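You operate a simulated robot arm through the tools that you are given. There is no shell and no other tool. Be economical: measure what you need, move in short steps, check, and stop when the job is done.

Carry out the task below with a simulated robot arm. There is one attempt and no reset: what you move stays moved.

JOB
Probe the three pots by the sliders and set the driest one's slider to LOW.
Fine: leave the other sliders; stand the probe back in its holder.
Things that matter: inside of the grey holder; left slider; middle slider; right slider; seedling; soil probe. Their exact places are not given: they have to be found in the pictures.

It is judged by the outcome, as a careful person would: the job done as asked, and still so three seconds after it is handed in. It fails if anything else is knocked over, pushed out of place, dropped, spilled or broken.

ROBOT AND FRAMES
A 7-joint arm with a two-finger parallel gripper on a trunk, on a base that drives. Base frame: it is fixed to the floor where the robot stands at the start and does not move with it; the origin is under the middle of the robot, x ahead of it, y to its left, z up; the surface under the hand at the start is at about z = 86. Lengths are in cm, angles in rad, forces in N, time in s.
With the tool pointing down near the work surface it reaches from about 38 to 80 cm from the robot's upright axis, wherever it stands. Its first joint turns from -2.496 to 2.496 rad. Places, roughly: inside of the grey holder [60, 10, 90]; left slider [30, 40, 90]; middle slider [30, 30, 90]; right slider [30, 20, 90]; seedling (9x9x9 cm) [60, 20, 90]. Payload 3 kg.
The tool frame sits at the grasp point between the pads (the TCP): z along the fingers, y along the line on which they close. The tips reach 3 cm beyond it. Largest opening 11 cm; finger width 2, thickness 1; the body of the gripper, 4.8 by 11.2 cm, starts 5.5 cm behind the TCP.
Orientation is told as [roll, pitch, yaw] about the base's x, y, z axes, in that order, counted from this pose: with the fingers straight down and closing along the base's y, the tool's x points along the base's -x, its y along +y and its z along -z.

CONTROLS
- The arm moves only by the tool apply_moves. Its argument "series" is a list of rows, each a list of 7 numbers: the shift along the base's x, y, z in cm, then the turn, a rotation vector about the base's x, y, z in rad, then the opening in per cent of the stroke, from 0 (shut) to 100 (fully open). In form: [[x, y, z, ax, ay, az, fingers], ...]. A call has 1 to 12 rows; each row is the pose to reach, as a shift and turn from the pose commanded when the call began. Rows are played at 5 a second. More than 5 cm and 0.15 rad between two rows, or a gripper value outside its range, and nothing of the call is played. Where a pose cannot be reached the arm comes as near as it can. A force on the tool above 40 N (or 10 N above the force at the start of the call, whichever is more), or a blocked arm, ends the call early, and 0.2 s more pass. The fingers move at their own pace (about 15.3 cm/s each) and stop on an object; they squeeze with about 23 N. The grip force told is the motor's: it shows also when the fingers shut on nothing. Time passes only in rows, and 0.2 s behind the last, so rows that repeat a pose let the fingers close. The reply holds the time, the measured pose of the TCP, the force on the tool along the base axes, the opening and the grip force, in the units named above and with some noise, with the torque about the TCP (base axes, N m) and any sound that the robot's microphone picked up, and new pictures: "pictures" is both (left out), scene, wrist or none.
- Cameras (640 x 400 px; columns grow to the right, rows downward): "scene" is now at [57.42, 13.45, 140.29]; the picture's right is [-0.00, -0.68, 0.74], its down [-0.36, 0.69, 0.63] and it looks along [-0.93, -0.26, -0.24] (base axes); focal length 214 px, centre (320, 200). "wrist" rides on the gripper at [7.2, 1.7, -10.3] in the tool frame; the picture's right is [-0.23, 0.97, 0.00], its down [-0.76, -0.18, -0.62] and it looks along [-0.61, -0.14, 0.78] (tool axes); focal length 222 px, centre (320, 200).
- slide_trunk(by): slides the trunk up (or, below 0, down) by that many cm; the arm and the scene camera ride with it, the base frame stays. It gives what a move gives, with no picture.
- drive_base(legs): drives the robot by 1 to 6 legs, each [ahead, turn to the left] in cm and rad, along the robot's own axes; the way and the turn of a leg run together, so that a leg with both is an arc; at most 150 cm and 3.142 rad a leg. The arm and the cameras ride along, it lands a little off, and it stops where it bumps. It gives what a move gives, and a new picture of the scene camera.
- pan_tilt(pan, tilt): turns the head with the scene camera to pan (to the left, within 1.396 rad either way) and tilt (down, from -0.506 to 1.204), counted from straight ahead of the robot. It gives what a move gives, and a new picture of the scene camera.
- probe_pixels(camera, pixels): there is no depth. For up to 12 entries [column, row, z] of the newest picture of that camera ("zoom" is the newest enlarged one), the place [x, y] in the base frame at which the ray of that pixel passes the height z, good to about 0.2 cm. It takes no simulated time.
- close_up(camera, box): a new picture of the part [left, top, right, bottom] of that camera's present view, enlarged. It takes no simulated time.
- sign_off(): hands the job in; it is judged then, once.

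Keep the steps short. Do not move on a guess: measure, check each grasp and each placing, and mend mistakes. In all there are 80 turns and 260 pictures (those below and enlarged ones count). Leave the gripper open and the arm clear of the work at the hand-in unless told otherwise, and finish with a single line.

The tools are called after "Call:" by a JSON object that holds its "api" and its "payload". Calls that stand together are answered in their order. apply_moves: Moves the arm, as the interface text tells. Its arguments: {"type":"object","properties":{"series":{"type":"array","items":{"type":"array","items":{"type":"number"}}},"pictures":{"type":"string","enum":["both","scene","wrist","none"]}},"required":["series"]} The other tools are called the same way: slide_trunk (by) slides the trunk up or down; drive_base (legs) drives the base; pan_tilt (pan, tilt) turns the head that bears the scene camera; probe_pixels (camera, pixels) gives the place at which the rays of pixels pass given heights; close_up (camera, box) takes an enlarged picture of a part of a camera's view; sign_off () hands the job in.

At the start:

```text
time_s: 0.0
eef_pos: [56.36, 17.65, 131.13]
ee_rot: [0.001, 0.001, -0.005]
ft_force: [-0.3, 0.2, 0.5]
ft_torque: [0.0, 0.0, 0.02]
gripper_width: 11.01
finger_force: 0.1
trunk travel left (down, up): [-42.5, 6.5]
robot x, y, heading: [0.02, 0.06, -0.004]
head pan, tilt: [-0.827, 1.201]
```

scene: 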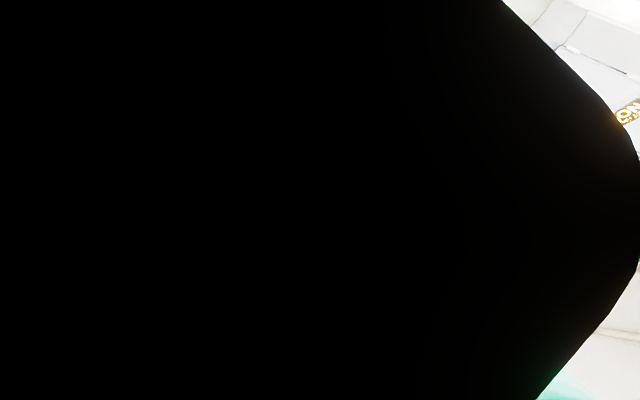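
wrist: 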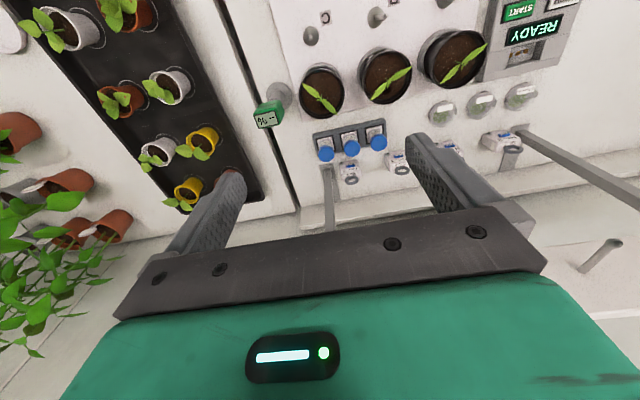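

The scene view is blocked, so I'll turn the head toward the work first and enlarge the wrist view.

Call:
{"api": "pan_tilt", "payload": {"pan": 0.3, "tilt": 0.7}}

Call:
{"api": "close_up", "payload": {"camera": "wrist", "box": [220, 0, 640, 262]}}

```text
time_s: 1.4
eef_pos: [56.4, 17.55, 131.14]
ee_rot: [0.0, -0.001, -0.006]
ft_force: [-0.9, -0.9, -0.5]
ft_torque: [-0.02, 0.0, -0.01]
gripper_width: 11.0
finger_force: 0.0
trunk travel left (down, up): [-42.5, 6.5]
robot x, y, heading: [0.13, 0.63, 0.0]
head pan, tilt: [0.3, 0.7]
```

scene: 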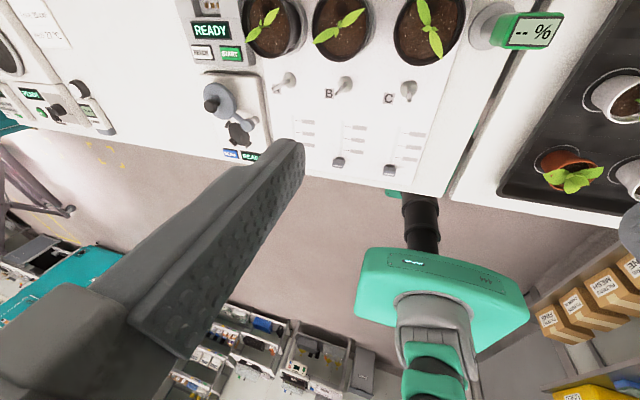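

```text
1.52 times, centred on (430, 131) of wrist
```

zoom: 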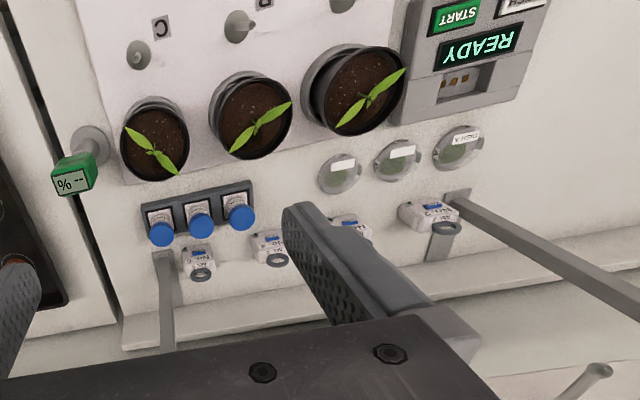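

Letters C, B (and A) label pots and sliders; the probe with "-- %" hangs by C. Next I measure the pots, sliders and probe, and zoom in.

Call:
{"api": "probe_pixels", "payload": {"camera": "scene", "pixels": [[270, 40, 90], [340, 40, 90], [428, 40, 90], [338, 162, 88], [388, 169, 88], [530, 30, 90], [490, 25, 90], [440, 285, 20], [220, 240, 120]]}}

Call:
{"api": "close_up", "payload": {"camera": "scene", "box": [180, 0, 580, 250]}}

Call:
{"api": "probe_pixels", "payload": {"camera": "wrist", "pixels": [[320, 95, 90], [388, 75, 90], [455, 60, 90], [267, 118, 90], [280, 95, 90]]}}

```text
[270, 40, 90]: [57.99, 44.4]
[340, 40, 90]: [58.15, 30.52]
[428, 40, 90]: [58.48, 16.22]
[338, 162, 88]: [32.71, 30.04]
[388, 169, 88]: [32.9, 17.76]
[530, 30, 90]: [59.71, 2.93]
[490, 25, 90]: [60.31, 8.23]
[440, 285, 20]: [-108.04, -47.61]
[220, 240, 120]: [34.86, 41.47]
```

```text
1.60 times, centred on (380, 125) of scene
```

zoom: 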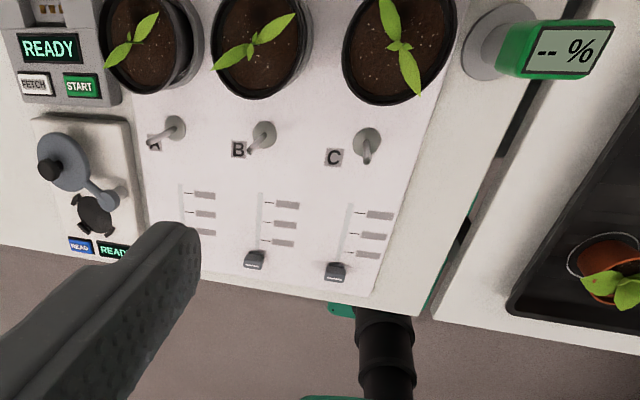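

```text
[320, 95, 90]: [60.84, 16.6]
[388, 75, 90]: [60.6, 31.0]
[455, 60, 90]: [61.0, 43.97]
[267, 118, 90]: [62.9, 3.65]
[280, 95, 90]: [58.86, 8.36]
```

I zoom onto slider labels and the probe.

Call:
{"api": "close_up", "payload": {"camera": "scene", "box": [280, 100, 440, 200]}}

Call:
{"api": "close_up", "payload": {"camera": "scene", "box": [440, 0, 600, 100]}}

Call:
{"api": "close_up", "payload": {"camera": "wrist", "box": [230, 50, 390, 150]}}

```text
4.00 times, centred on (360, 150) of scene
```

zoom: 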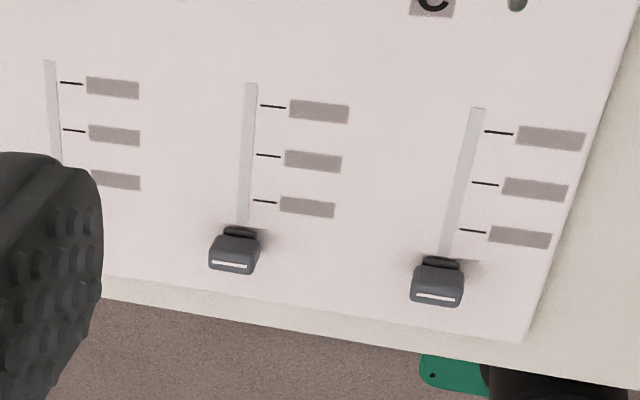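

```text
4.00 times, centred on (520, 50) of scene
```

zoom: 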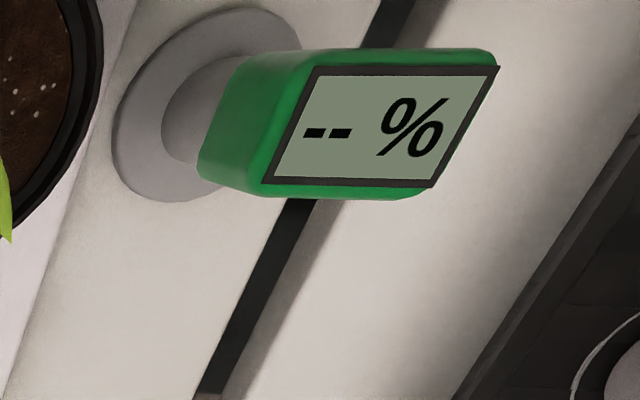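

```text
4.00 times, centred on (310, 100) of wrist
```

zoom: 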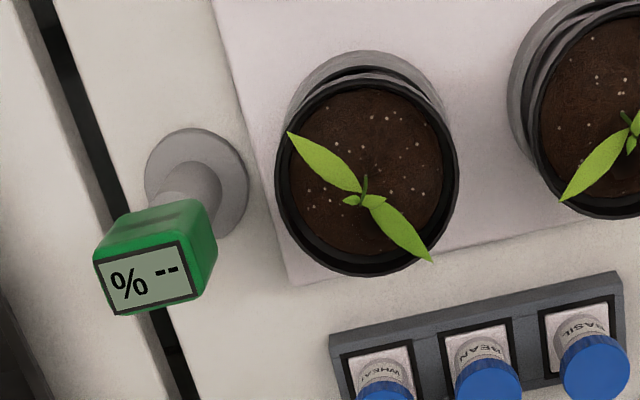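

The screen is the probe's top face. I triangulate it from both cameras, as well as the holder and pot rims.

Call:
{"api": "probe_pixels", "payload": {"camera": "scene", "pixels": [[536, 31, 90], [536, 31, 95], [536, 31, 100], [536, 31, 105], [491, 28, 88], [428, 30, 88], [428, 30, 94], [340, 30, 94]]}}

Call:
{"api": "probe_pixels", "payload": {"camera": "wrist", "pixels": [[266, 119, 90], [266, 119, 95], [266, 119, 100], [266, 119, 105], [279, 95, 88], [321, 95, 88], [321, 95, 94], [388, 77, 94]]}}

```text
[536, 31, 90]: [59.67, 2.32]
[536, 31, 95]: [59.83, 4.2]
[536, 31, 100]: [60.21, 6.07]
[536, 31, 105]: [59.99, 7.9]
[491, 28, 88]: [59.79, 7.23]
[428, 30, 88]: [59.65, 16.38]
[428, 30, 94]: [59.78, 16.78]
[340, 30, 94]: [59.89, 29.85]
```

```text
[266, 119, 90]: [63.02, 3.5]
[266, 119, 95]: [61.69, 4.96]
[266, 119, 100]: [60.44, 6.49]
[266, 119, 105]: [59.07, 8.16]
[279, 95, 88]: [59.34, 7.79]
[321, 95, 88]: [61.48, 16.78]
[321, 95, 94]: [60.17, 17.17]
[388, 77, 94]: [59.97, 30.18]
```

Probe top is near (60, 7.1, 102). I measure its outline at that height.

Call:
{"api": "probe_pixels", "payload": {"camera": "wrist", "pixels": [[253.5, 115, 102], [275, 109.5, 102], [278, 123.5, 102], [256.5, 129, 102], [260, 105, 99], [279.5, 99.5, 99], [283, 114, 99]]}}

Call:
{"api": "probe_pixels", "payload": {"camera": "scene", "pixels": [[519, 16, 102], [564, 16, 102], [548, 46, 102], [508, 44, 102], [502, 12, 97], [490, 42, 97], [510, 50, 97]]}}

```text
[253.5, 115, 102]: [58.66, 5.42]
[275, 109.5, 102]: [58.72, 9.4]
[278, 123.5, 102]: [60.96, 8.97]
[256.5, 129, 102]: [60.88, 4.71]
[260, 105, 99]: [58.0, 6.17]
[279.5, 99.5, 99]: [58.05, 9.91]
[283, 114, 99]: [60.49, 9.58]
```

```text
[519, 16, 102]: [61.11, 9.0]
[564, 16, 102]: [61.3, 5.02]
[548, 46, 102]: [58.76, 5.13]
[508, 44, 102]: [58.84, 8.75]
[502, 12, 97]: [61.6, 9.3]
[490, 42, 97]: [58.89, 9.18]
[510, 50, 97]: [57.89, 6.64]
```

The box head is about 4 cm (y) × 2.4 cm (x), centre (60, 7.1), top z≈102. I move to above it with clearance and look.

Call:
{"api": "apply_moves", "payload": {"series": [[0.8, -2.1, -4, 0, 0, 0, 100], [1.6, -4.2, -8, 0, 0, 0, 100], [2.4, -6.3, -12, 0, 0, 0, 100], [3.2, -8.5, -16, 0, 0, 0, 80], [3.6, -10.5, -18, 0, 0, 0, 60], [3.6, -10.5, -18, 0, 0, 0, 60]]}}

```text
time_s: 2.8
eef_pos: [59.98, 7.1, 113.24]
ee_rot: [0.001, 0.0, -0.006]
ft_force: [0.4, -0.4, -0.7]
ft_torque: [0.02, 0.01, -0.03]
gripper_width: 6.6
finger_force: 0.0
trunk travel left (down, up): [-42.5, 6.5]
robot x, y, heading: [-0.19, 0.08, -0.002]
head pan, tilt: [0.3, 0.7]
```

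scene: 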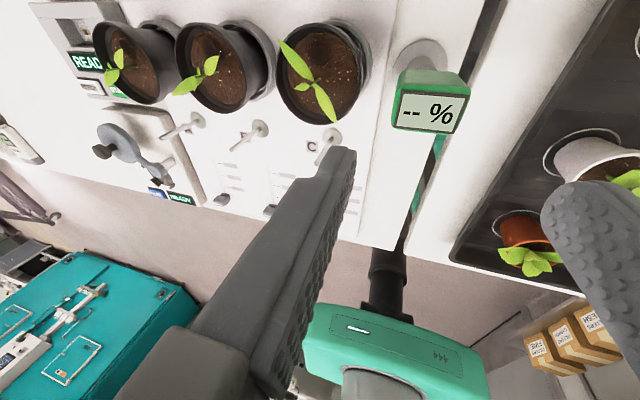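
wrist: 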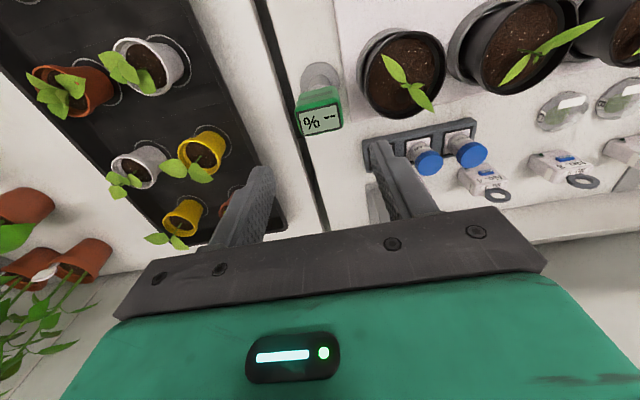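

Both cameras now see the head. I re-triangulate its top corners.

Call:
{"api": "close_up", "payload": {"camera": "wrist", "box": [240, 40, 400, 140]}}

Call:
{"api": "close_up", "payload": {"camera": "scene", "box": [340, 20, 500, 120]}}

Call:
{"api": "probe_pixels", "payload": {"camera": "wrist", "pixels": [[320, 119, 100], [320, 119, 102], [320, 119, 104]]}}

Call:
{"api": "probe_pixels", "payload": {"camera": "scene", "pixels": [[429, 112, 100], [429, 112, 102], [429, 112, 104]]}}

```text
4.00 times, centred on (320, 90) of wrist
```

zoom: 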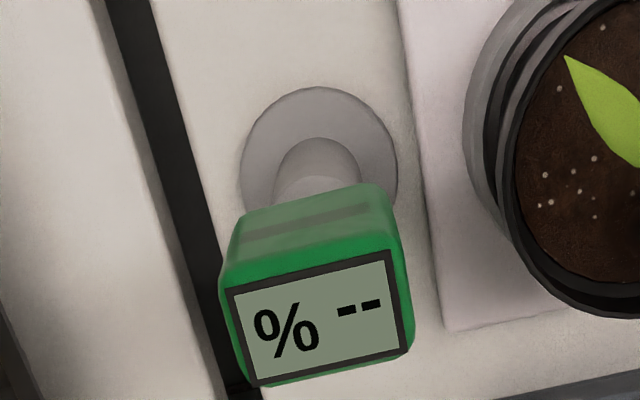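

```text
4.00 times, centred on (420, 70) of scene
```

zoom: 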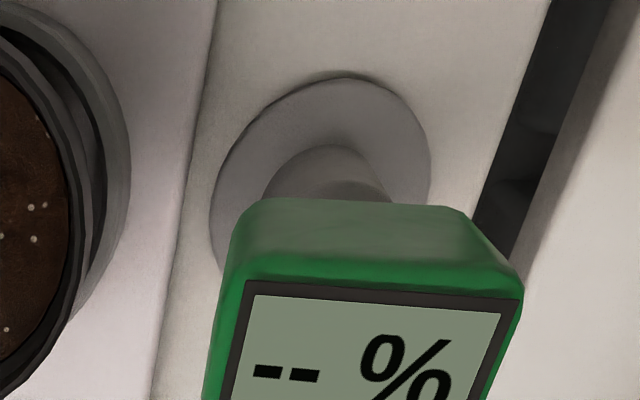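

```text
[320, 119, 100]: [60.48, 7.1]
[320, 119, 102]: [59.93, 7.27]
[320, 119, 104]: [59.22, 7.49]
```

```text
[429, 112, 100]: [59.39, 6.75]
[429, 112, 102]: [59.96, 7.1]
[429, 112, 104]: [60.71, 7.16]
```

Top confirmed at (59.95, 7.15, 102). I check the head's bottom height and pot rims/leaves.

Call:
{"api": "probe_pixels", "payload": {"camera": "wrist", "pixels": [[318, 90, 99], [318, 90, 97.5], [318, 90, 96], [297, 112, 102], [341, 104, 102], [394, 56, 97], [394, 56, 95], [433, 108, 97], [433, 108, 95], [402, 81, 94], [318, 76, 92], [318, 76, 90]]}}

Call:
{"api": "probe_pixels", "payload": {"camera": "scene", "pixels": [[430, 69, 99], [430, 69, 97.5], [430, 69, 96], [281, 42, 97], [281, 42, 95], [335, 122, 97], [335, 122, 95], [312, 82, 94], [420, 56, 92], [420, 56, 90]]}}

```text
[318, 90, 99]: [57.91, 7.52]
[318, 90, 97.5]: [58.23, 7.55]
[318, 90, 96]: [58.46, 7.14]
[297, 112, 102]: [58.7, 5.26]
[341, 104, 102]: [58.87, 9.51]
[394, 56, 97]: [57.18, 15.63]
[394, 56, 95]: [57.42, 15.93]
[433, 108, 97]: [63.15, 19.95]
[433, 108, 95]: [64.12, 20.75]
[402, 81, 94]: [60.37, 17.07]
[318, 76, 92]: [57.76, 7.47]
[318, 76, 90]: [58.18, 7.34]
```

```text
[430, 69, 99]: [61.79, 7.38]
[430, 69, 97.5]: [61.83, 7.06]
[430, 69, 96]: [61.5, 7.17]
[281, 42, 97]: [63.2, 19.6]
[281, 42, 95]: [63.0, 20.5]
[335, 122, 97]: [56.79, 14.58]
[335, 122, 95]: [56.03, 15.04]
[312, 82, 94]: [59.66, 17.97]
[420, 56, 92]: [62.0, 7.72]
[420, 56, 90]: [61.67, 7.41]
```

Head spans z≈97–102. I descend to TCP z≈99.5 with fingers either side along y, then close.

Call:
{"api": "apply_moves", "payload": {"series": [[0, 0.1, -4, 0, 0, 0, 60], [0, 0.1, -8, 0, 0, 0, 60], [0, 0.1, -11, 0, 0, 0, 60], [0, 0.1, -13.7, 0, 0, 0, 60], [0, 0.1, -13.7, 0, 0, 0, 60]]}}

```text
time_s: 4.0
eef_pos: [59.9, 7.12, 99.57]
ee_rot: [0.0, -0.001, -0.005]
ft_force: [0.0, -0.1, -0.3]
ft_torque: [0.0, 0.0, 0.03]
gripper_width: 6.58
finger_force: 0.0
trunk travel left (down, up): [-42.5, 6.5]
robot x, y, heading: [0.24, 0.52, 0.004]
head pan, tilt: [0.3, 0.7]
```

scene: 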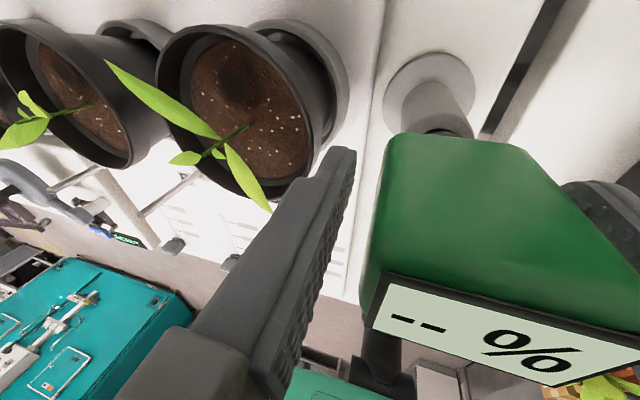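
wrist: 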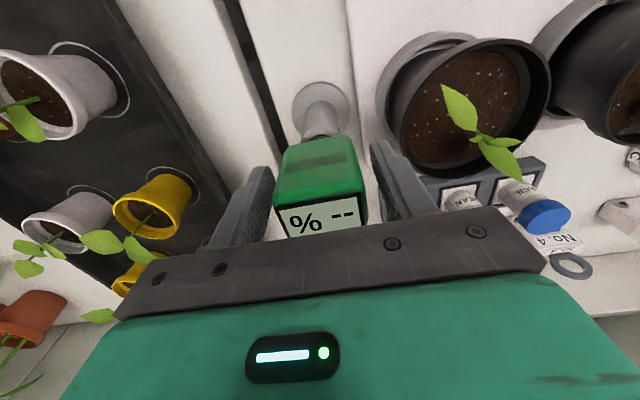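

Fingers straddle the head and the screen is readable in the wrist view. Closing.

Call:
{"api": "apply_moves", "payload": {"series": [[0, 0, 0, 0, 0, 0, 30], [0, 0, 0, 0, 0, 0, 20], [0, 0, 0, 0, 0, 0, 20]]}}

```text
time_s: 4.8
eef_pos: [59.94, 6.87, 99.48]
ee_rot: [-0.001, 0.0, -0.004]
ft_force: [0.1, 0.2, 0.6]
ft_torque: [0.09, -0.08, 0.0]
gripper_width: 4.58
finger_force: 23.3
trunk travel left (down, up): [-42.5, 6.5]
robot x, y, heading: [0.26, -0.03, -0.001]
head pan, tilt: [0.3, 0.7]
```

scene: 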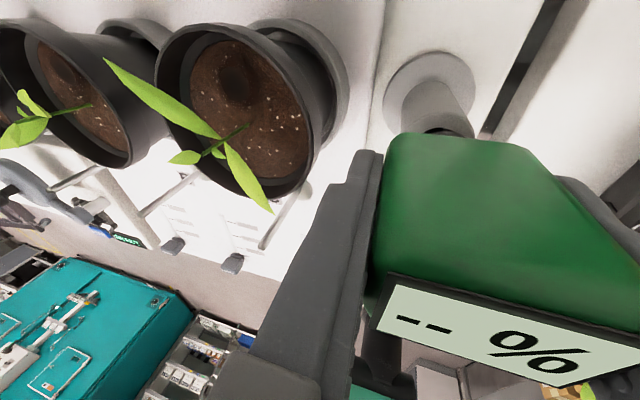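
wrist: 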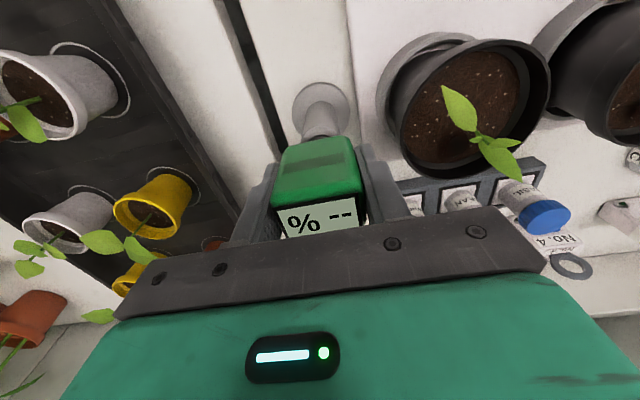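

Gripped (4.58 cm). Holder return pose: TCP ≈(59.93, 7.0, 99.5). Now lift straight up 12 cm.

Call:
{"api": "apply_moves", "payload": {"series": [[0, 0, 3, 0, 0, 0, 20], [0, 0, 6, 0, 0, 0, 20], [0, 0, 9, 0, 0, 0, 20], [0, 0, 12, 0, 0, 0, 20], [0, 0, 12, 0, 0, 0, 20]]}}

```text
time_s: 6.0
eef_pos: [60.02, 6.89, 111.26]
ee_rot: [-0.001, -0.001, -0.006]
ft_force: [-0.7, 0.4, -1.0]
ft_torque: [0.01, -0.02, 0.02]
gripper_width: 4.57
finger_force: 22.8
trunk travel left (down, up): [-42.5, 6.5]
robot x, y, heading: [-0.07, -0.03, -0.004]
head pan, tilt: [0.3, 0.7]
```

scene: 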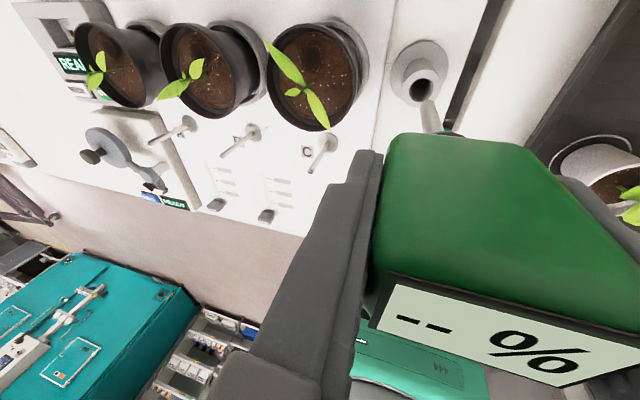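
wrist: 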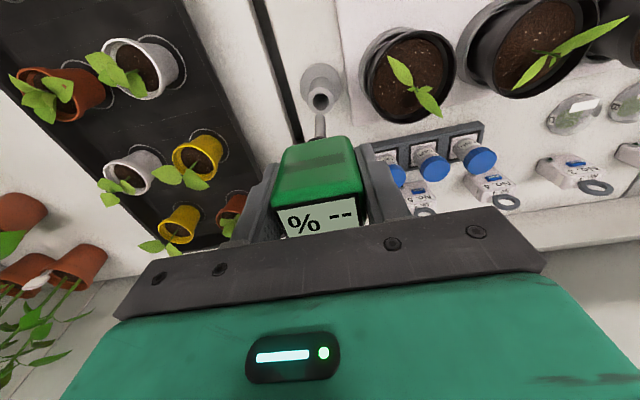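

The spike is out of the holder. I zoom to find tip height, pot soil, leaves and holder hole.

Call:
{"api": "close_up", "payload": {"camera": "wrist", "box": [280, 50, 440, 150]}}

Call:
{"api": "close_up", "payload": {"camera": "scene", "box": [240, 20, 480, 170]}}

```text
4.00 times, centred on (360, 100) of wrist
```

zoom: 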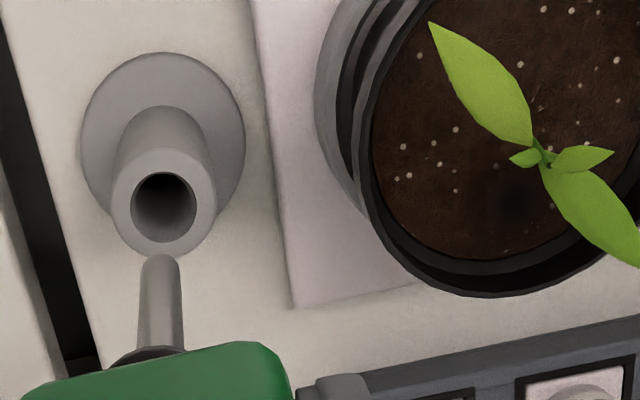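

```text
2.67 times, centred on (360, 95) of scene
```

zoom: 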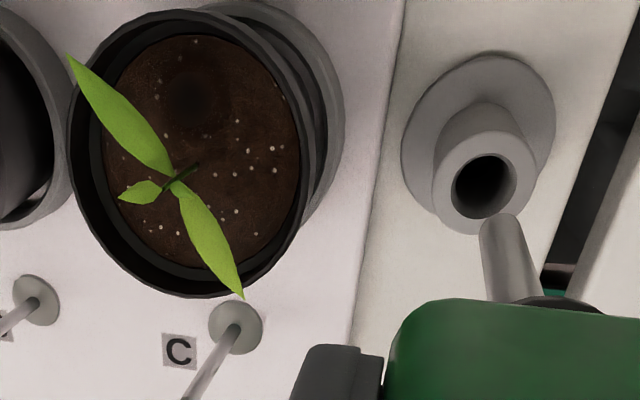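

There's a dark dimple in the soil (likely the probing spot). Measuring tip, dimple and hole.

Call:
{"api": "probe_pixels", "payload": {"camera": "wrist", "pixels": [[320, 114.5, 98], [320, 114.5, 100], [320, 114.5, 102], [410, 101, 90], [410, 101, 92], [410, 101, 94], [321, 101, 92], [321, 101, 94], [321, 101, 96], [388, 56, 97]]}}

Call:
{"api": "probe_pixels", "payload": {"camera": "scene", "pixels": [[427, 101.7, 98], [427, 101.7, 100], [427, 101.7, 102], [311, 54, 90], [311, 54, 92], [311, 54, 94], [421, 91, 92], [421, 91, 94], [421, 91, 96]]}}

```text
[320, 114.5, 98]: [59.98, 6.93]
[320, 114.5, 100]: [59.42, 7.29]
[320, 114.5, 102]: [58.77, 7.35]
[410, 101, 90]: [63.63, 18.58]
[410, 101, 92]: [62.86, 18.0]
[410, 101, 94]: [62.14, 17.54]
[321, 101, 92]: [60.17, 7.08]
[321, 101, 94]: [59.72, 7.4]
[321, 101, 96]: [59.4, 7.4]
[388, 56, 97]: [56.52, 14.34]
```

```text
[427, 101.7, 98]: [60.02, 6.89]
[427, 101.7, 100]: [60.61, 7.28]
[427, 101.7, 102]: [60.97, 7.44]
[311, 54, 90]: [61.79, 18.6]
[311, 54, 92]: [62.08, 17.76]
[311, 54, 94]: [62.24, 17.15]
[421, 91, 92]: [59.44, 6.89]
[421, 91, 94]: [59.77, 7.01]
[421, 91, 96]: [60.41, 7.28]
```

Tip is 13.3 cm below the TCP. I zoom on the pots' dimples from the current views.

Call:
{"api": "close_up", "payload": {"camera": "scene", "box": [60, 10, 350, 191]}}

Call:
{"api": "close_up", "payload": {"camera": "wrist", "box": [350, 10, 450, 135]}}

```text
2.21 times, centred on (205, 100) of scene
```

zoom: 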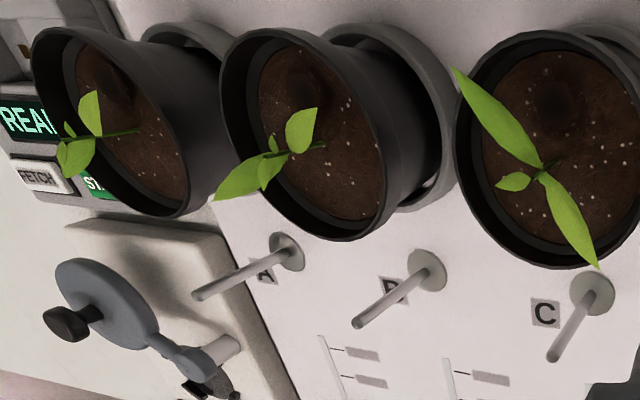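

```text
3.20 times, centred on (400, 72) of wrist
```

zoom: 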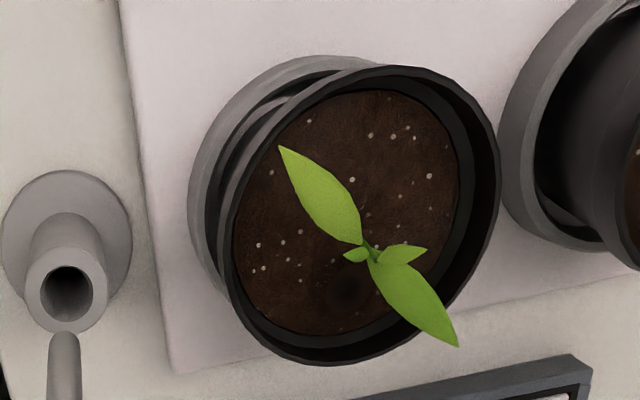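

All three pots have a dimple on the far side; pot C's at (62.2, 17.4), soil z≈93.8. I raise 3 cm and move over it.

Call:
{"api": "apply_moves", "payload": {"series": [[0, 0, 3, 0, 0, 0, 20], [0.8, 3.5, 3, 0, 0, 0, 20], [1.6, 7, 3, 0, 0, 0, 20], [2.2, 10.4, 3, 0, 0, 0, 20], [2.2, 10.4, 3, 0, 0, 0, 20]]}}

Call:
{"api": "close_up", "payload": {"camera": "wrist", "box": [240, 50, 400, 150]}}

Call:
{"api": "close_up", "payload": {"camera": "scene", "box": [320, 20, 560, 170]}}

```text
time_s: 7.2
eef_pos: [62.18, 17.56, 114.69]
ee_rot: [0.001, 0.003, -0.005]
ft_force: [-0.7, -0.1, -1.3]
ft_torque: [-0.03, -0.03, -0.01]
gripper_width: 4.59
finger_force: 23.0
trunk travel left (down, up): [-42.5, 6.5]
robot x, y, heading: [-0.14, 0.03, -0.002]
head pan, tilt: [0.3, 0.7]
```

scene: 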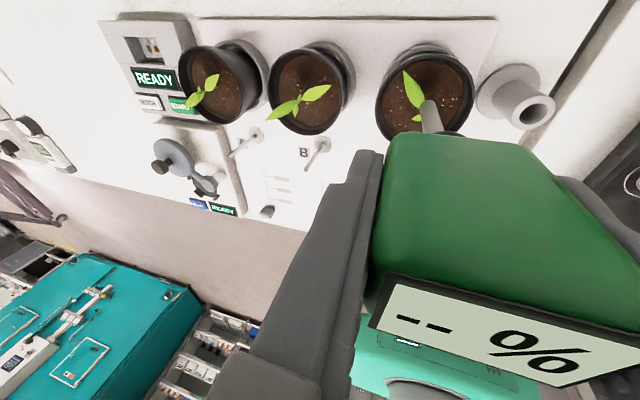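
wrist: 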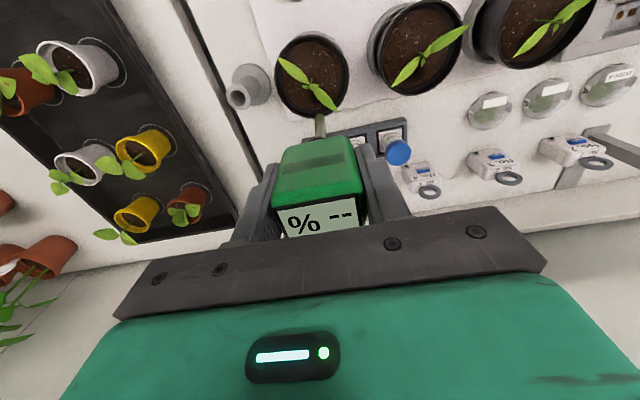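

```text
4.00 times, centred on (320, 100) of wrist
```

zoom: 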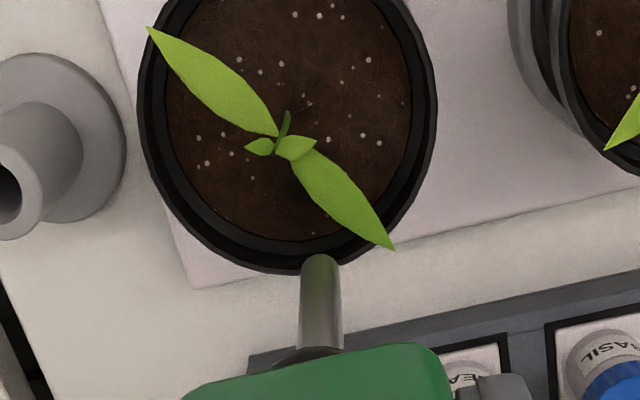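

```text
2.67 times, centred on (440, 95) of scene
```

zoom: 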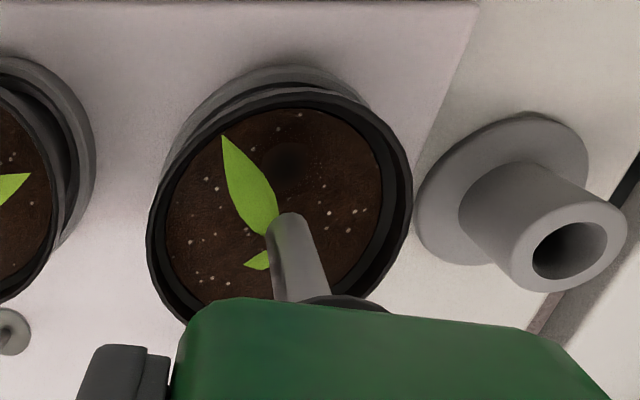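

Re-measuring the dimple from this new viewpoint.

Call:
{"api": "probe_pixels", "payload": {"camera": "scene", "pixels": [[427.6, 82, 93], [427.6, 82, 94], [403, 71, 97], [420, 106, 97]]}}

Call:
{"api": "probe_pixels", "payload": {"camera": "wrist", "pixels": [[315, 97, 93], [315, 97, 94], [338, 112, 97], [310, 85, 96]]}}

```text
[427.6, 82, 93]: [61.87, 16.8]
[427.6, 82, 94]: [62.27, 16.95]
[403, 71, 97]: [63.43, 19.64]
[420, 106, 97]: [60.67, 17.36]
```

```text
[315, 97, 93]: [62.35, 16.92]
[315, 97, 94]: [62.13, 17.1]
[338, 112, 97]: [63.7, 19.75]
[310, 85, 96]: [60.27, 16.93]
```

Dimple refined to (62.15, 17.0). I shift −0.55 in y and lower slowly until the tip is ~2 cm into the soil.

Call:
{"api": "apply_moves", "payload": {"series": [[0, -0.55, 0, 0, 0, 0, 20], [0, -0.55, -2.5, 0, 0, 0, 20], [0, -0.55, -5, 0, 0, 0, 20], [0, -0.55, -7, 0, 0, 0, 20], [0, -0.55, -8.5, 0, 0, 0, 20], [0, -0.55, -9.5, 0, 0, 0, 20], [0, -0.55, -9.5, 0, 0, 0, 20]]}}

```text
time_s: 8.8
eef_pos: [62.24, 17.09, 104.88]
ee_rot: [0.0, 0.002, -0.006]
ft_force: [0.7, 0.2, -0.5]
ft_torque: [0.01, -0.01, -0.01]
gripper_width: 4.57
finger_force: 23.2
trunk travel left (down, up): [-42.5, 6.5]
robot x, y, heading: [0.34, 0.16, 0.002]
head pan, tilt: [0.3, 0.7]
```

scene: 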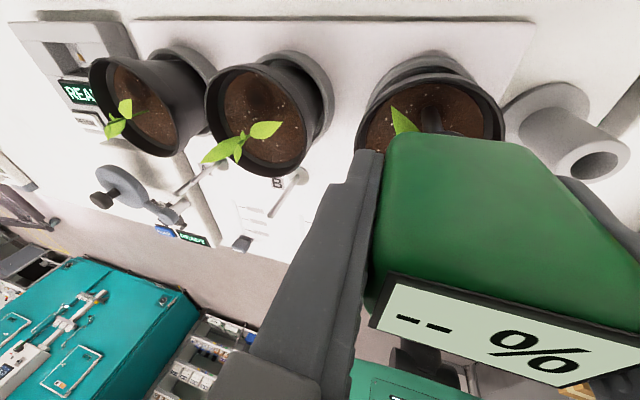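
wrist: 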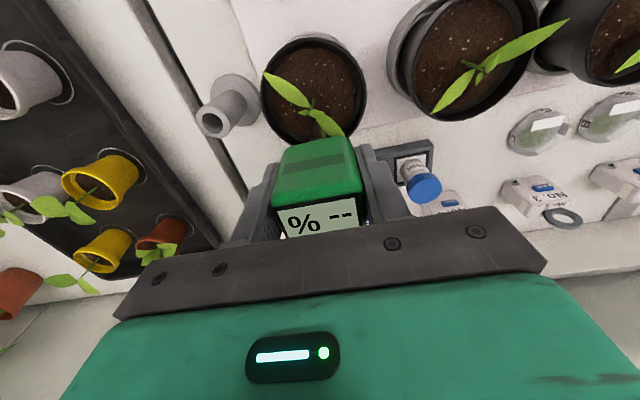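

No reading yet, no force. Zooming at the spike.

Call:
{"api": "close_up", "payload": {"camera": "scene", "box": [350, 50, 510, 150]}}

Call:
{"api": "close_up", "payload": {"camera": "wrist", "box": [240, 50, 400, 150]}}

```text
4.00 times, centred on (430, 100) of scene
```

zoom: 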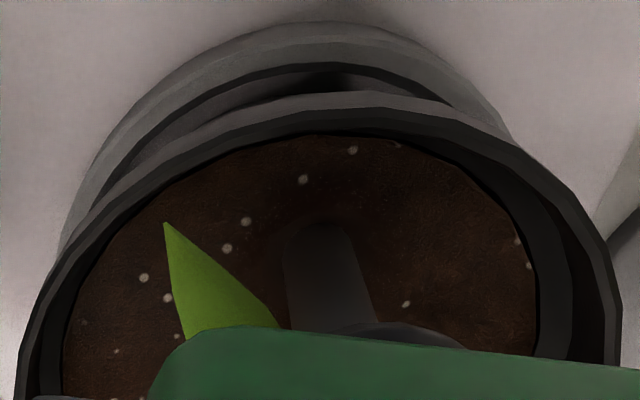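

```text
4.00 times, centred on (320, 100) of wrist
```

zoom: 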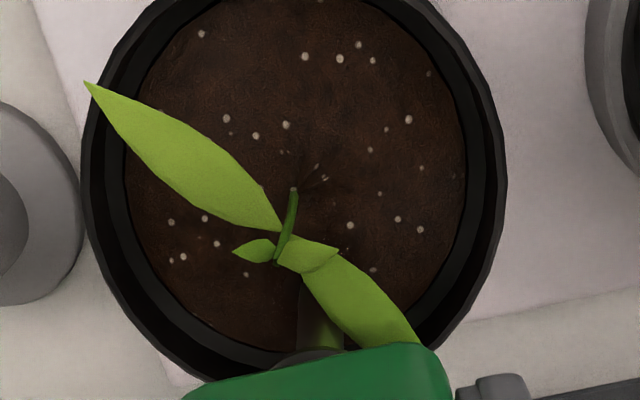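

Spike enters the dimple next to the leaf. I go 1.5 cm deeper and pause.

Call:
{"api": "apply_moves", "payload": {"series": [[0, 0, -0.8, 0, 0, 0, 20], [0, 0, -1.5, 0, 0, 0, 20], [0, 0, -1.5, 0, 0, 0, 20], [0, 0, -1.5, 0, 0, 0, 20], [0, 0, -1.5, 0, 0, 0, 20]], "pictures": "wrist"}}

Call:
{"api": "close_up", "payload": {"camera": "wrist", "box": [240, 100, 440, 250]}}

```text
time_s: 9.9
eef_pos: [62.24, 17.2, 103.49]
ee_rot: [0.001, 0.0, -0.007]
ft_force: [-0.4, 0.1, -0.5]
ft_torque: [-0.02, 0.01, 0.03]
gripper_width: 4.57
finger_force: 22.9
trunk travel left (down, up): [-42.5, 6.5]
robot x, y, heading: [0.03, 0.02, 0.001]
head pan, tilt: [0.3, 0.7]
```

wrist: 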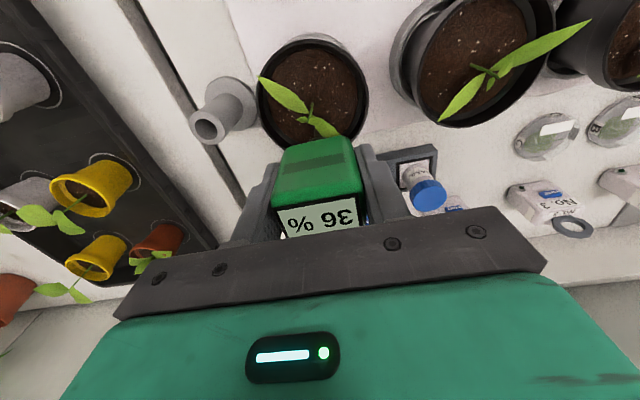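

```text
2.67 times, centred on (340, 175) of wrist
```

zoom: 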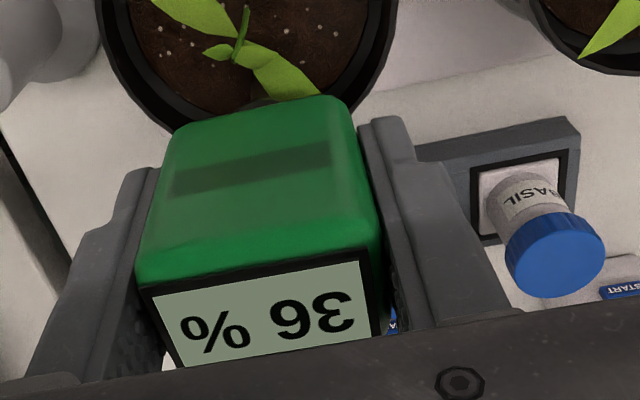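

A reading appears; I read it in the scene view, where it's upright.

Call:
{"api": "close_up", "payload": {"camera": "scene", "box": [360, 260, 640, 400]}}

```text
2.29 times, centred on (500, 330) of scene
```

zoom: 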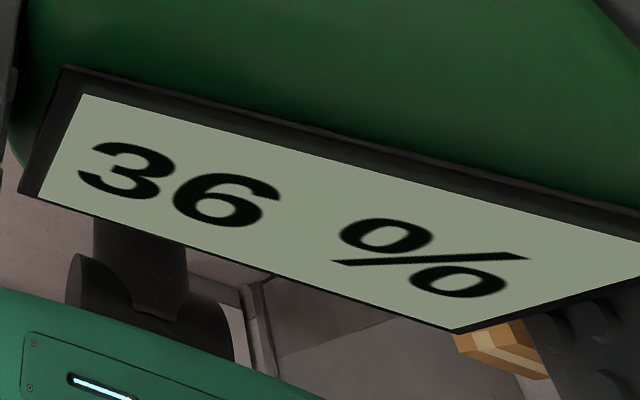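

36 % for pot C. I wait another second to confirm it has settled.

Call:
{"api": "apply_moves", "payload": {"series": [[0, 0, 0, 0, 0, 0, 20], [0, 0, 0, 0, 0, 0, 20], [0, 0, 0, 0, 0, 0, 20], [0, 0, 0, 0, 0, 0, 20], [0, 0, 0, 0, 0, 0, 20], [0, 0, 0, 0, 0, 0, 20]], "pictures": "scene"}}

```text
time_s: 11.3
eef_pos: [62.13, 17.12, 103.44]
ee_rot: [-0.001, 0.0, -0.004]
ft_force: [0.3, -0.9, -1.0]
ft_torque: [-0.02, 0.01, 0.01]
gripper_width: 4.58
finger_force: 23.3
trunk travel left (down, up): [-42.5, 6.5]
robot x, y, heading: [0.18, -0.13, 0.002]
head pan, tilt: [0.3, 0.7]
```

scene: 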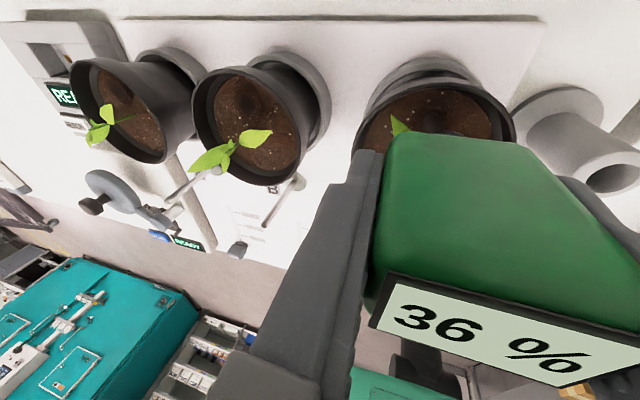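

C = 36 % stable. Lift 11 cm and move over pot B (y≈30).

Call:
{"api": "apply_moves", "payload": {"series": [[0, 0, 3, 0, 0, 0, 20], [0, 0, 7, 0, 0, 0, 20], [0, 0, 11, 0, 0, 0, 20], [0, 4.4, 11, 0, 0, 0, 20], [0, 8.8, 11, 0, 0, 0, 20], [0, 13, 11, 0, 0, 0, 20], [0, 13, 11, 0, 0, 0, 20]]}}

Call:
{"api": "close_up", "payload": {"camera": "wrist", "box": [240, 50, 400, 150]}}

Call:
{"api": "close_up", "payload": {"camera": "scene", "box": [320, 20, 560, 170]}}

```text
time_s: 12.9
eef_pos: [62.31, 30.02, 114.4]
ee_rot: [0.0, 0.0, -0.005]
ft_force: [-1.1, 0.0, -0.9]
ft_torque: [-0.04, 0.03, -0.01]
gripper_width: 4.55
finger_force: 23.2
trunk travel left (down, up): [-42.5, 6.5]
robot x, y, heading: [-0.0, 0.18, 0.001]
head pan, tilt: [0.3, 0.7]
```

scene: 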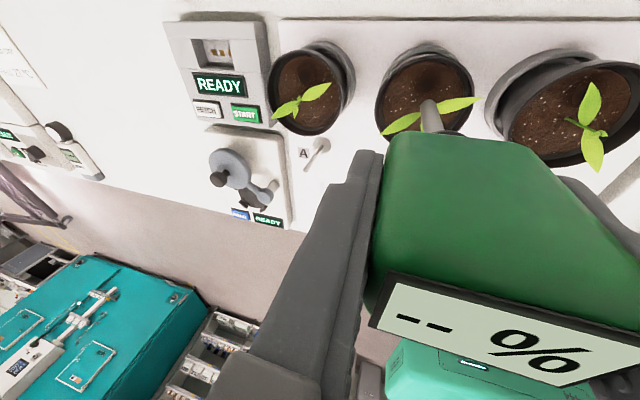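
wrist: 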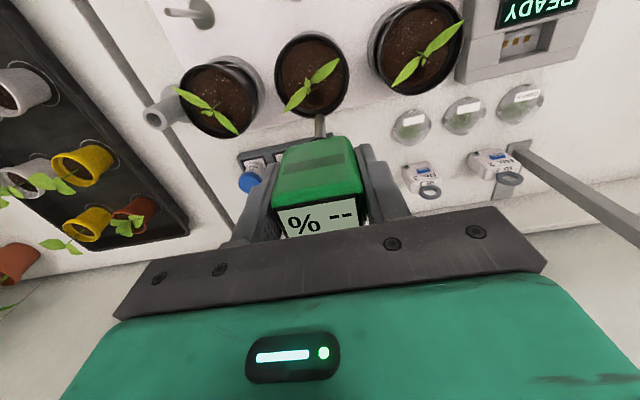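

```text
4.00 times, centred on (320, 100) of wrist
```

zoom: 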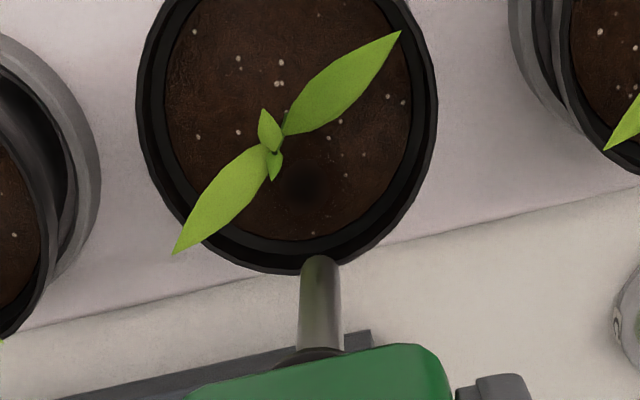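

```text
2.67 times, centred on (440, 95) of scene
```

zoom: 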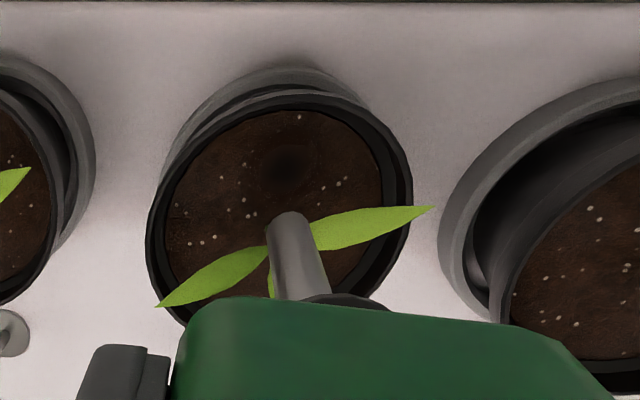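

Measure B's dimple.

Call:
{"api": "probe_pixels", "payload": {"camera": "scene", "pixels": [[427.6, 82, 93], [427.6, 82, 94]]}}

Call:
{"api": "probe_pixels", "payload": {"camera": "wrist", "pixels": [[316.3, 95.5, 93], [316.3, 95.5, 94]]}}

```text
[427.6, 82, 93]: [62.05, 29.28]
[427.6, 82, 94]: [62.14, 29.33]
```

```text
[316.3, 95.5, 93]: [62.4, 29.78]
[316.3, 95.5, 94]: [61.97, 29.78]
```

B's dimple is at about (62.15, 29.55). Shift −0.5 in y and insert to the same depth (−11), then wait.

Call:
{"api": "apply_moves", "payload": {"series": [[0, -0.5, 0, 0, 0, 0, 20], [0, -0.5, -2.5, 0, 0, 0, 20], [0, -0.5, -5, 0, 0, 0, 20], [0, -0.5, -7, 0, 0, 0, 20], [0, -0.5, -8.5, 0, 0, 0, 20], [0, -0.5, -10, 0, 0, 0, 20], [0, -0.5, -11, 0, 0, 0, 20], [0, -0.5, -11, 0, 0, 0, 20], [0, -0.5, -11, 0, 0, 0, 20], [0, -0.5, -11, 0, 0, 0, 20], [0, -0.5, -11, 0, 0, 0, 20], [0, -0.5, -11, 0, 0, 0, 20]]}}

Call:
{"api": "close_up", "payload": {"camera": "scene", "box": [360, 260, 640, 400]}}

```text
time_s: 15.6
eef_pos: [62.23, 29.67, 103.44]
ee_rot: [0.0, 0.0, -0.006]
ft_force: [0.6, -0.4, -1.2]
ft_torque: [0.01, 0.03, -0.02]
gripper_width: 4.57
finger_force: 23.3
trunk travel left (down, up): [-42.5, 6.5]
robot x, y, heading: [-0.12, -0.02, -0.001]
head pan, tilt: [0.3, 0.7]
```

scene: 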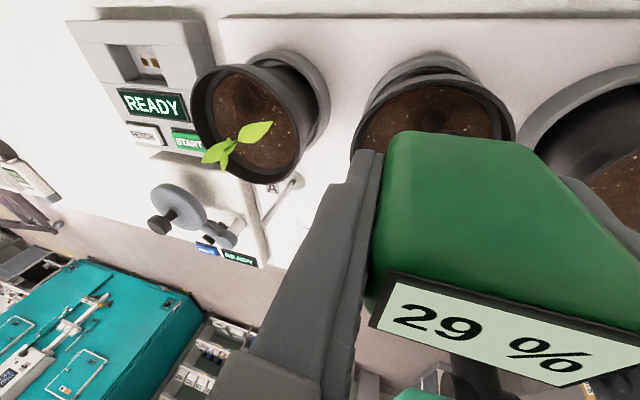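
wrist: 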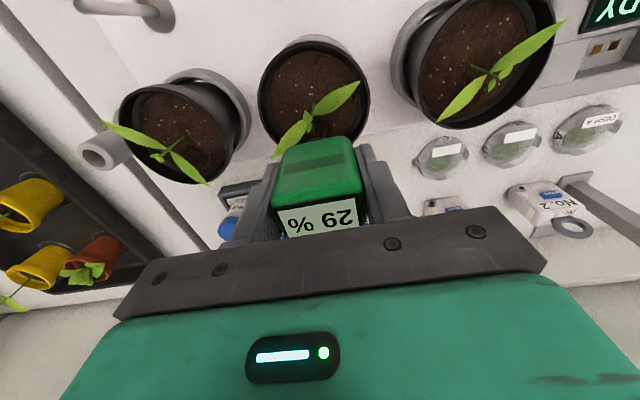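

```text
2.29 times, centred on (500, 330) of scene
```

zoom: 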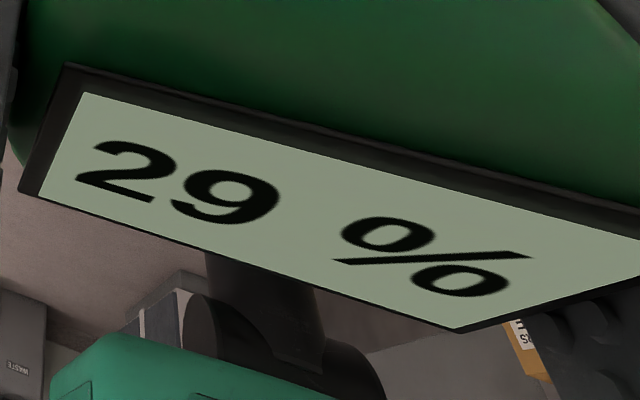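

B = 29 %. Now lift and go above pot A (13 cm further in y).

Call:
{"api": "apply_moves", "payload": {"series": [[0, 0, 3, 0, 0, 0, 20], [0, 0, 7, 0, 0, 0, 20], [0, 0, 11, 0, 0, 0, 20], [0, 4.4, 11, 0, 0, 0, 20], [0, 8.8, 11, 0, 0, 0, 20], [0, 13, 11, 0, 0, 0, 20], [0, 13, 11, 0, 0, 0, 20]]}}

Call:
{"api": "close_up", "payload": {"camera": "wrist", "box": [240, 50, 400, 150]}}

Call:
{"api": "close_up", "payload": {"camera": "scene", "box": [320, 20, 560, 170]}}

```text
time_s: 17.1
eef_pos: [62.15, 42.7, 114.36]
ee_rot: [-0.002, 0.003, -0.004]
ft_force: [-0.5, 0.1, -1.1]
ft_torque: [-0.04, 0.0, -0.01]
gripper_width: 4.57
finger_force: 23.0
trunk travel left (down, up): [-42.5, 6.5]
robot x, y, heading: [-0.02, 0.03, -0.002]
head pan, tilt: [0.3, 0.7]
```

scene: 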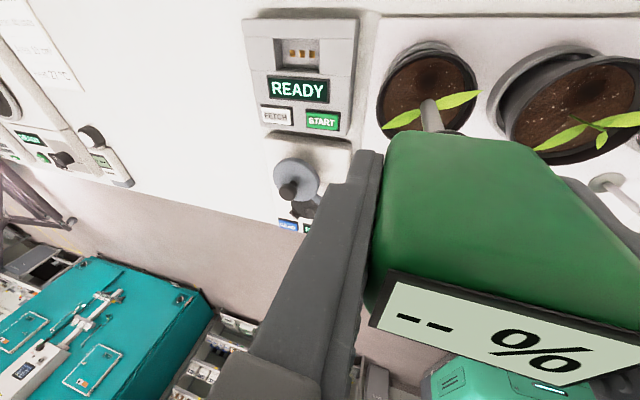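
wrist: 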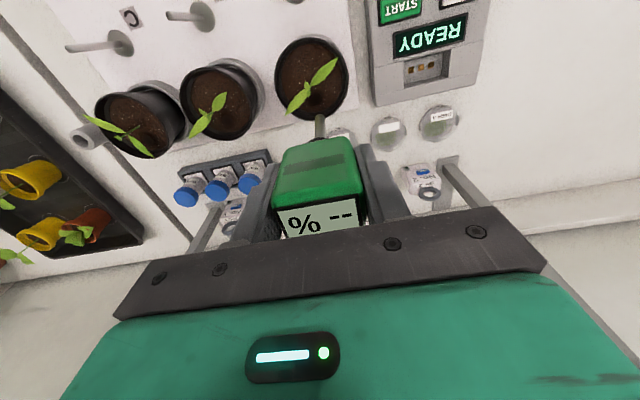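

```text
4.00 times, centred on (320, 100) of wrist
```

zoom: 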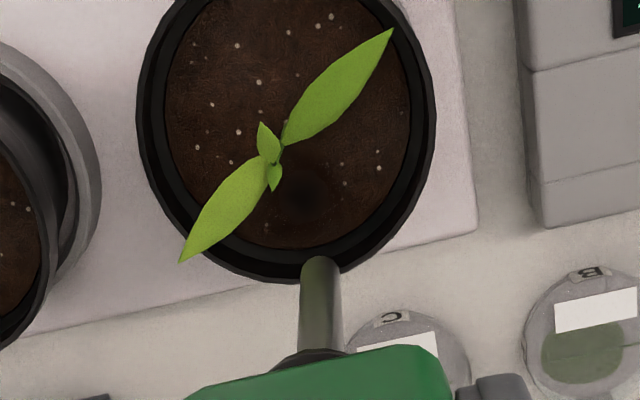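

```text
2.67 times, centred on (440, 95) of scene
```

zoom: 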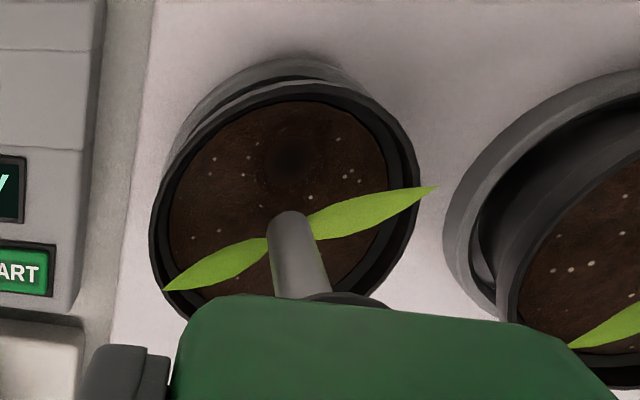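

A's dimple sits at nearly the same image place, ~0.3 cm further in x. Insert with shift (+0.3, −0.5).

Call:
{"api": "apply_moves", "payload": {"series": [[0.3, -0.5, 0, 0, 0, 0, 20], [0.3, -0.5, -2.5, 0, 0, 0, 20], [0.3, -0.5, -5, 0, 0, 0, 20], [0.3, -0.5, -7, 0, 0, 0, 20], [0.3, -0.5, -8.5, 0, 0, 0, 20], [0.3, -0.5, -10, 0, 0, 0, 20], [0.3, -0.5, -11, 0, 0, 0, 20], [0.3, -0.5, -11, 0, 0, 0, 20], [0.3, -0.5, -11, 0, 0, 0, 20], [0.3, -0.5, -11, 0, 0, 0, 20], [0.3, -0.5, -11, 0, 0, 0, 20], [0.3, -0.5, -11, 0, 0, 0, 20]]}}

Call:
{"api": "close_up", "payload": {"camera": "scene", "box": [360, 260, 640, 400]}}

```text
time_s: 19.8
eef_pos: [62.57, 42.06, 103.4]
ee_rot: [0.001, 0.0, -0.005]
ft_force: [-1.3, -1.2, -1.2]
ft_torque: [0.02, 0.06, -0.03]
gripper_width: 4.57
finger_force: 23.2
trunk travel left (down, up): [-42.5, 6.5]
robot x, y, heading: [-0.31, 0.21, -0.004]
head pan, tilt: [0.3, 0.7]
```

scene: 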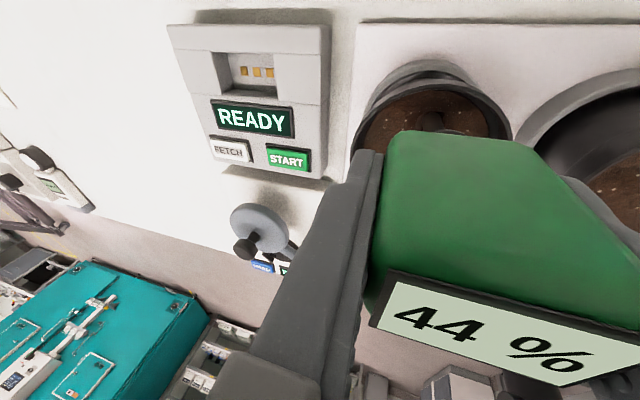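
wrist: 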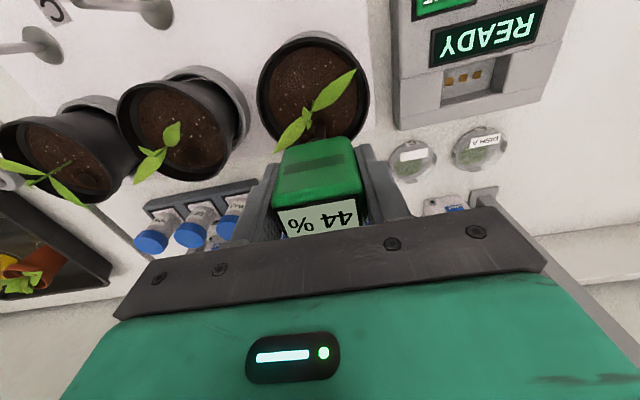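

```text
2.29 times, centred on (500, 330) of scene
```

zoom: 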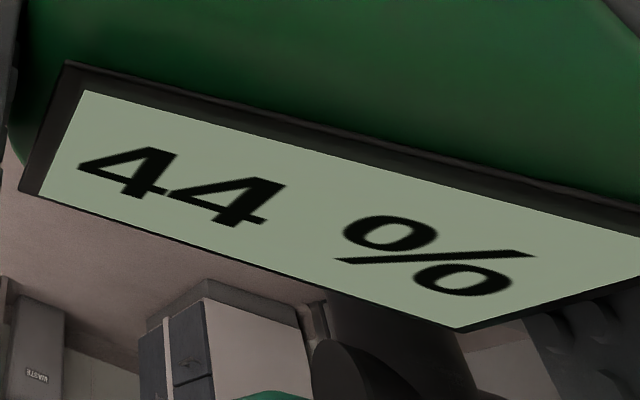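

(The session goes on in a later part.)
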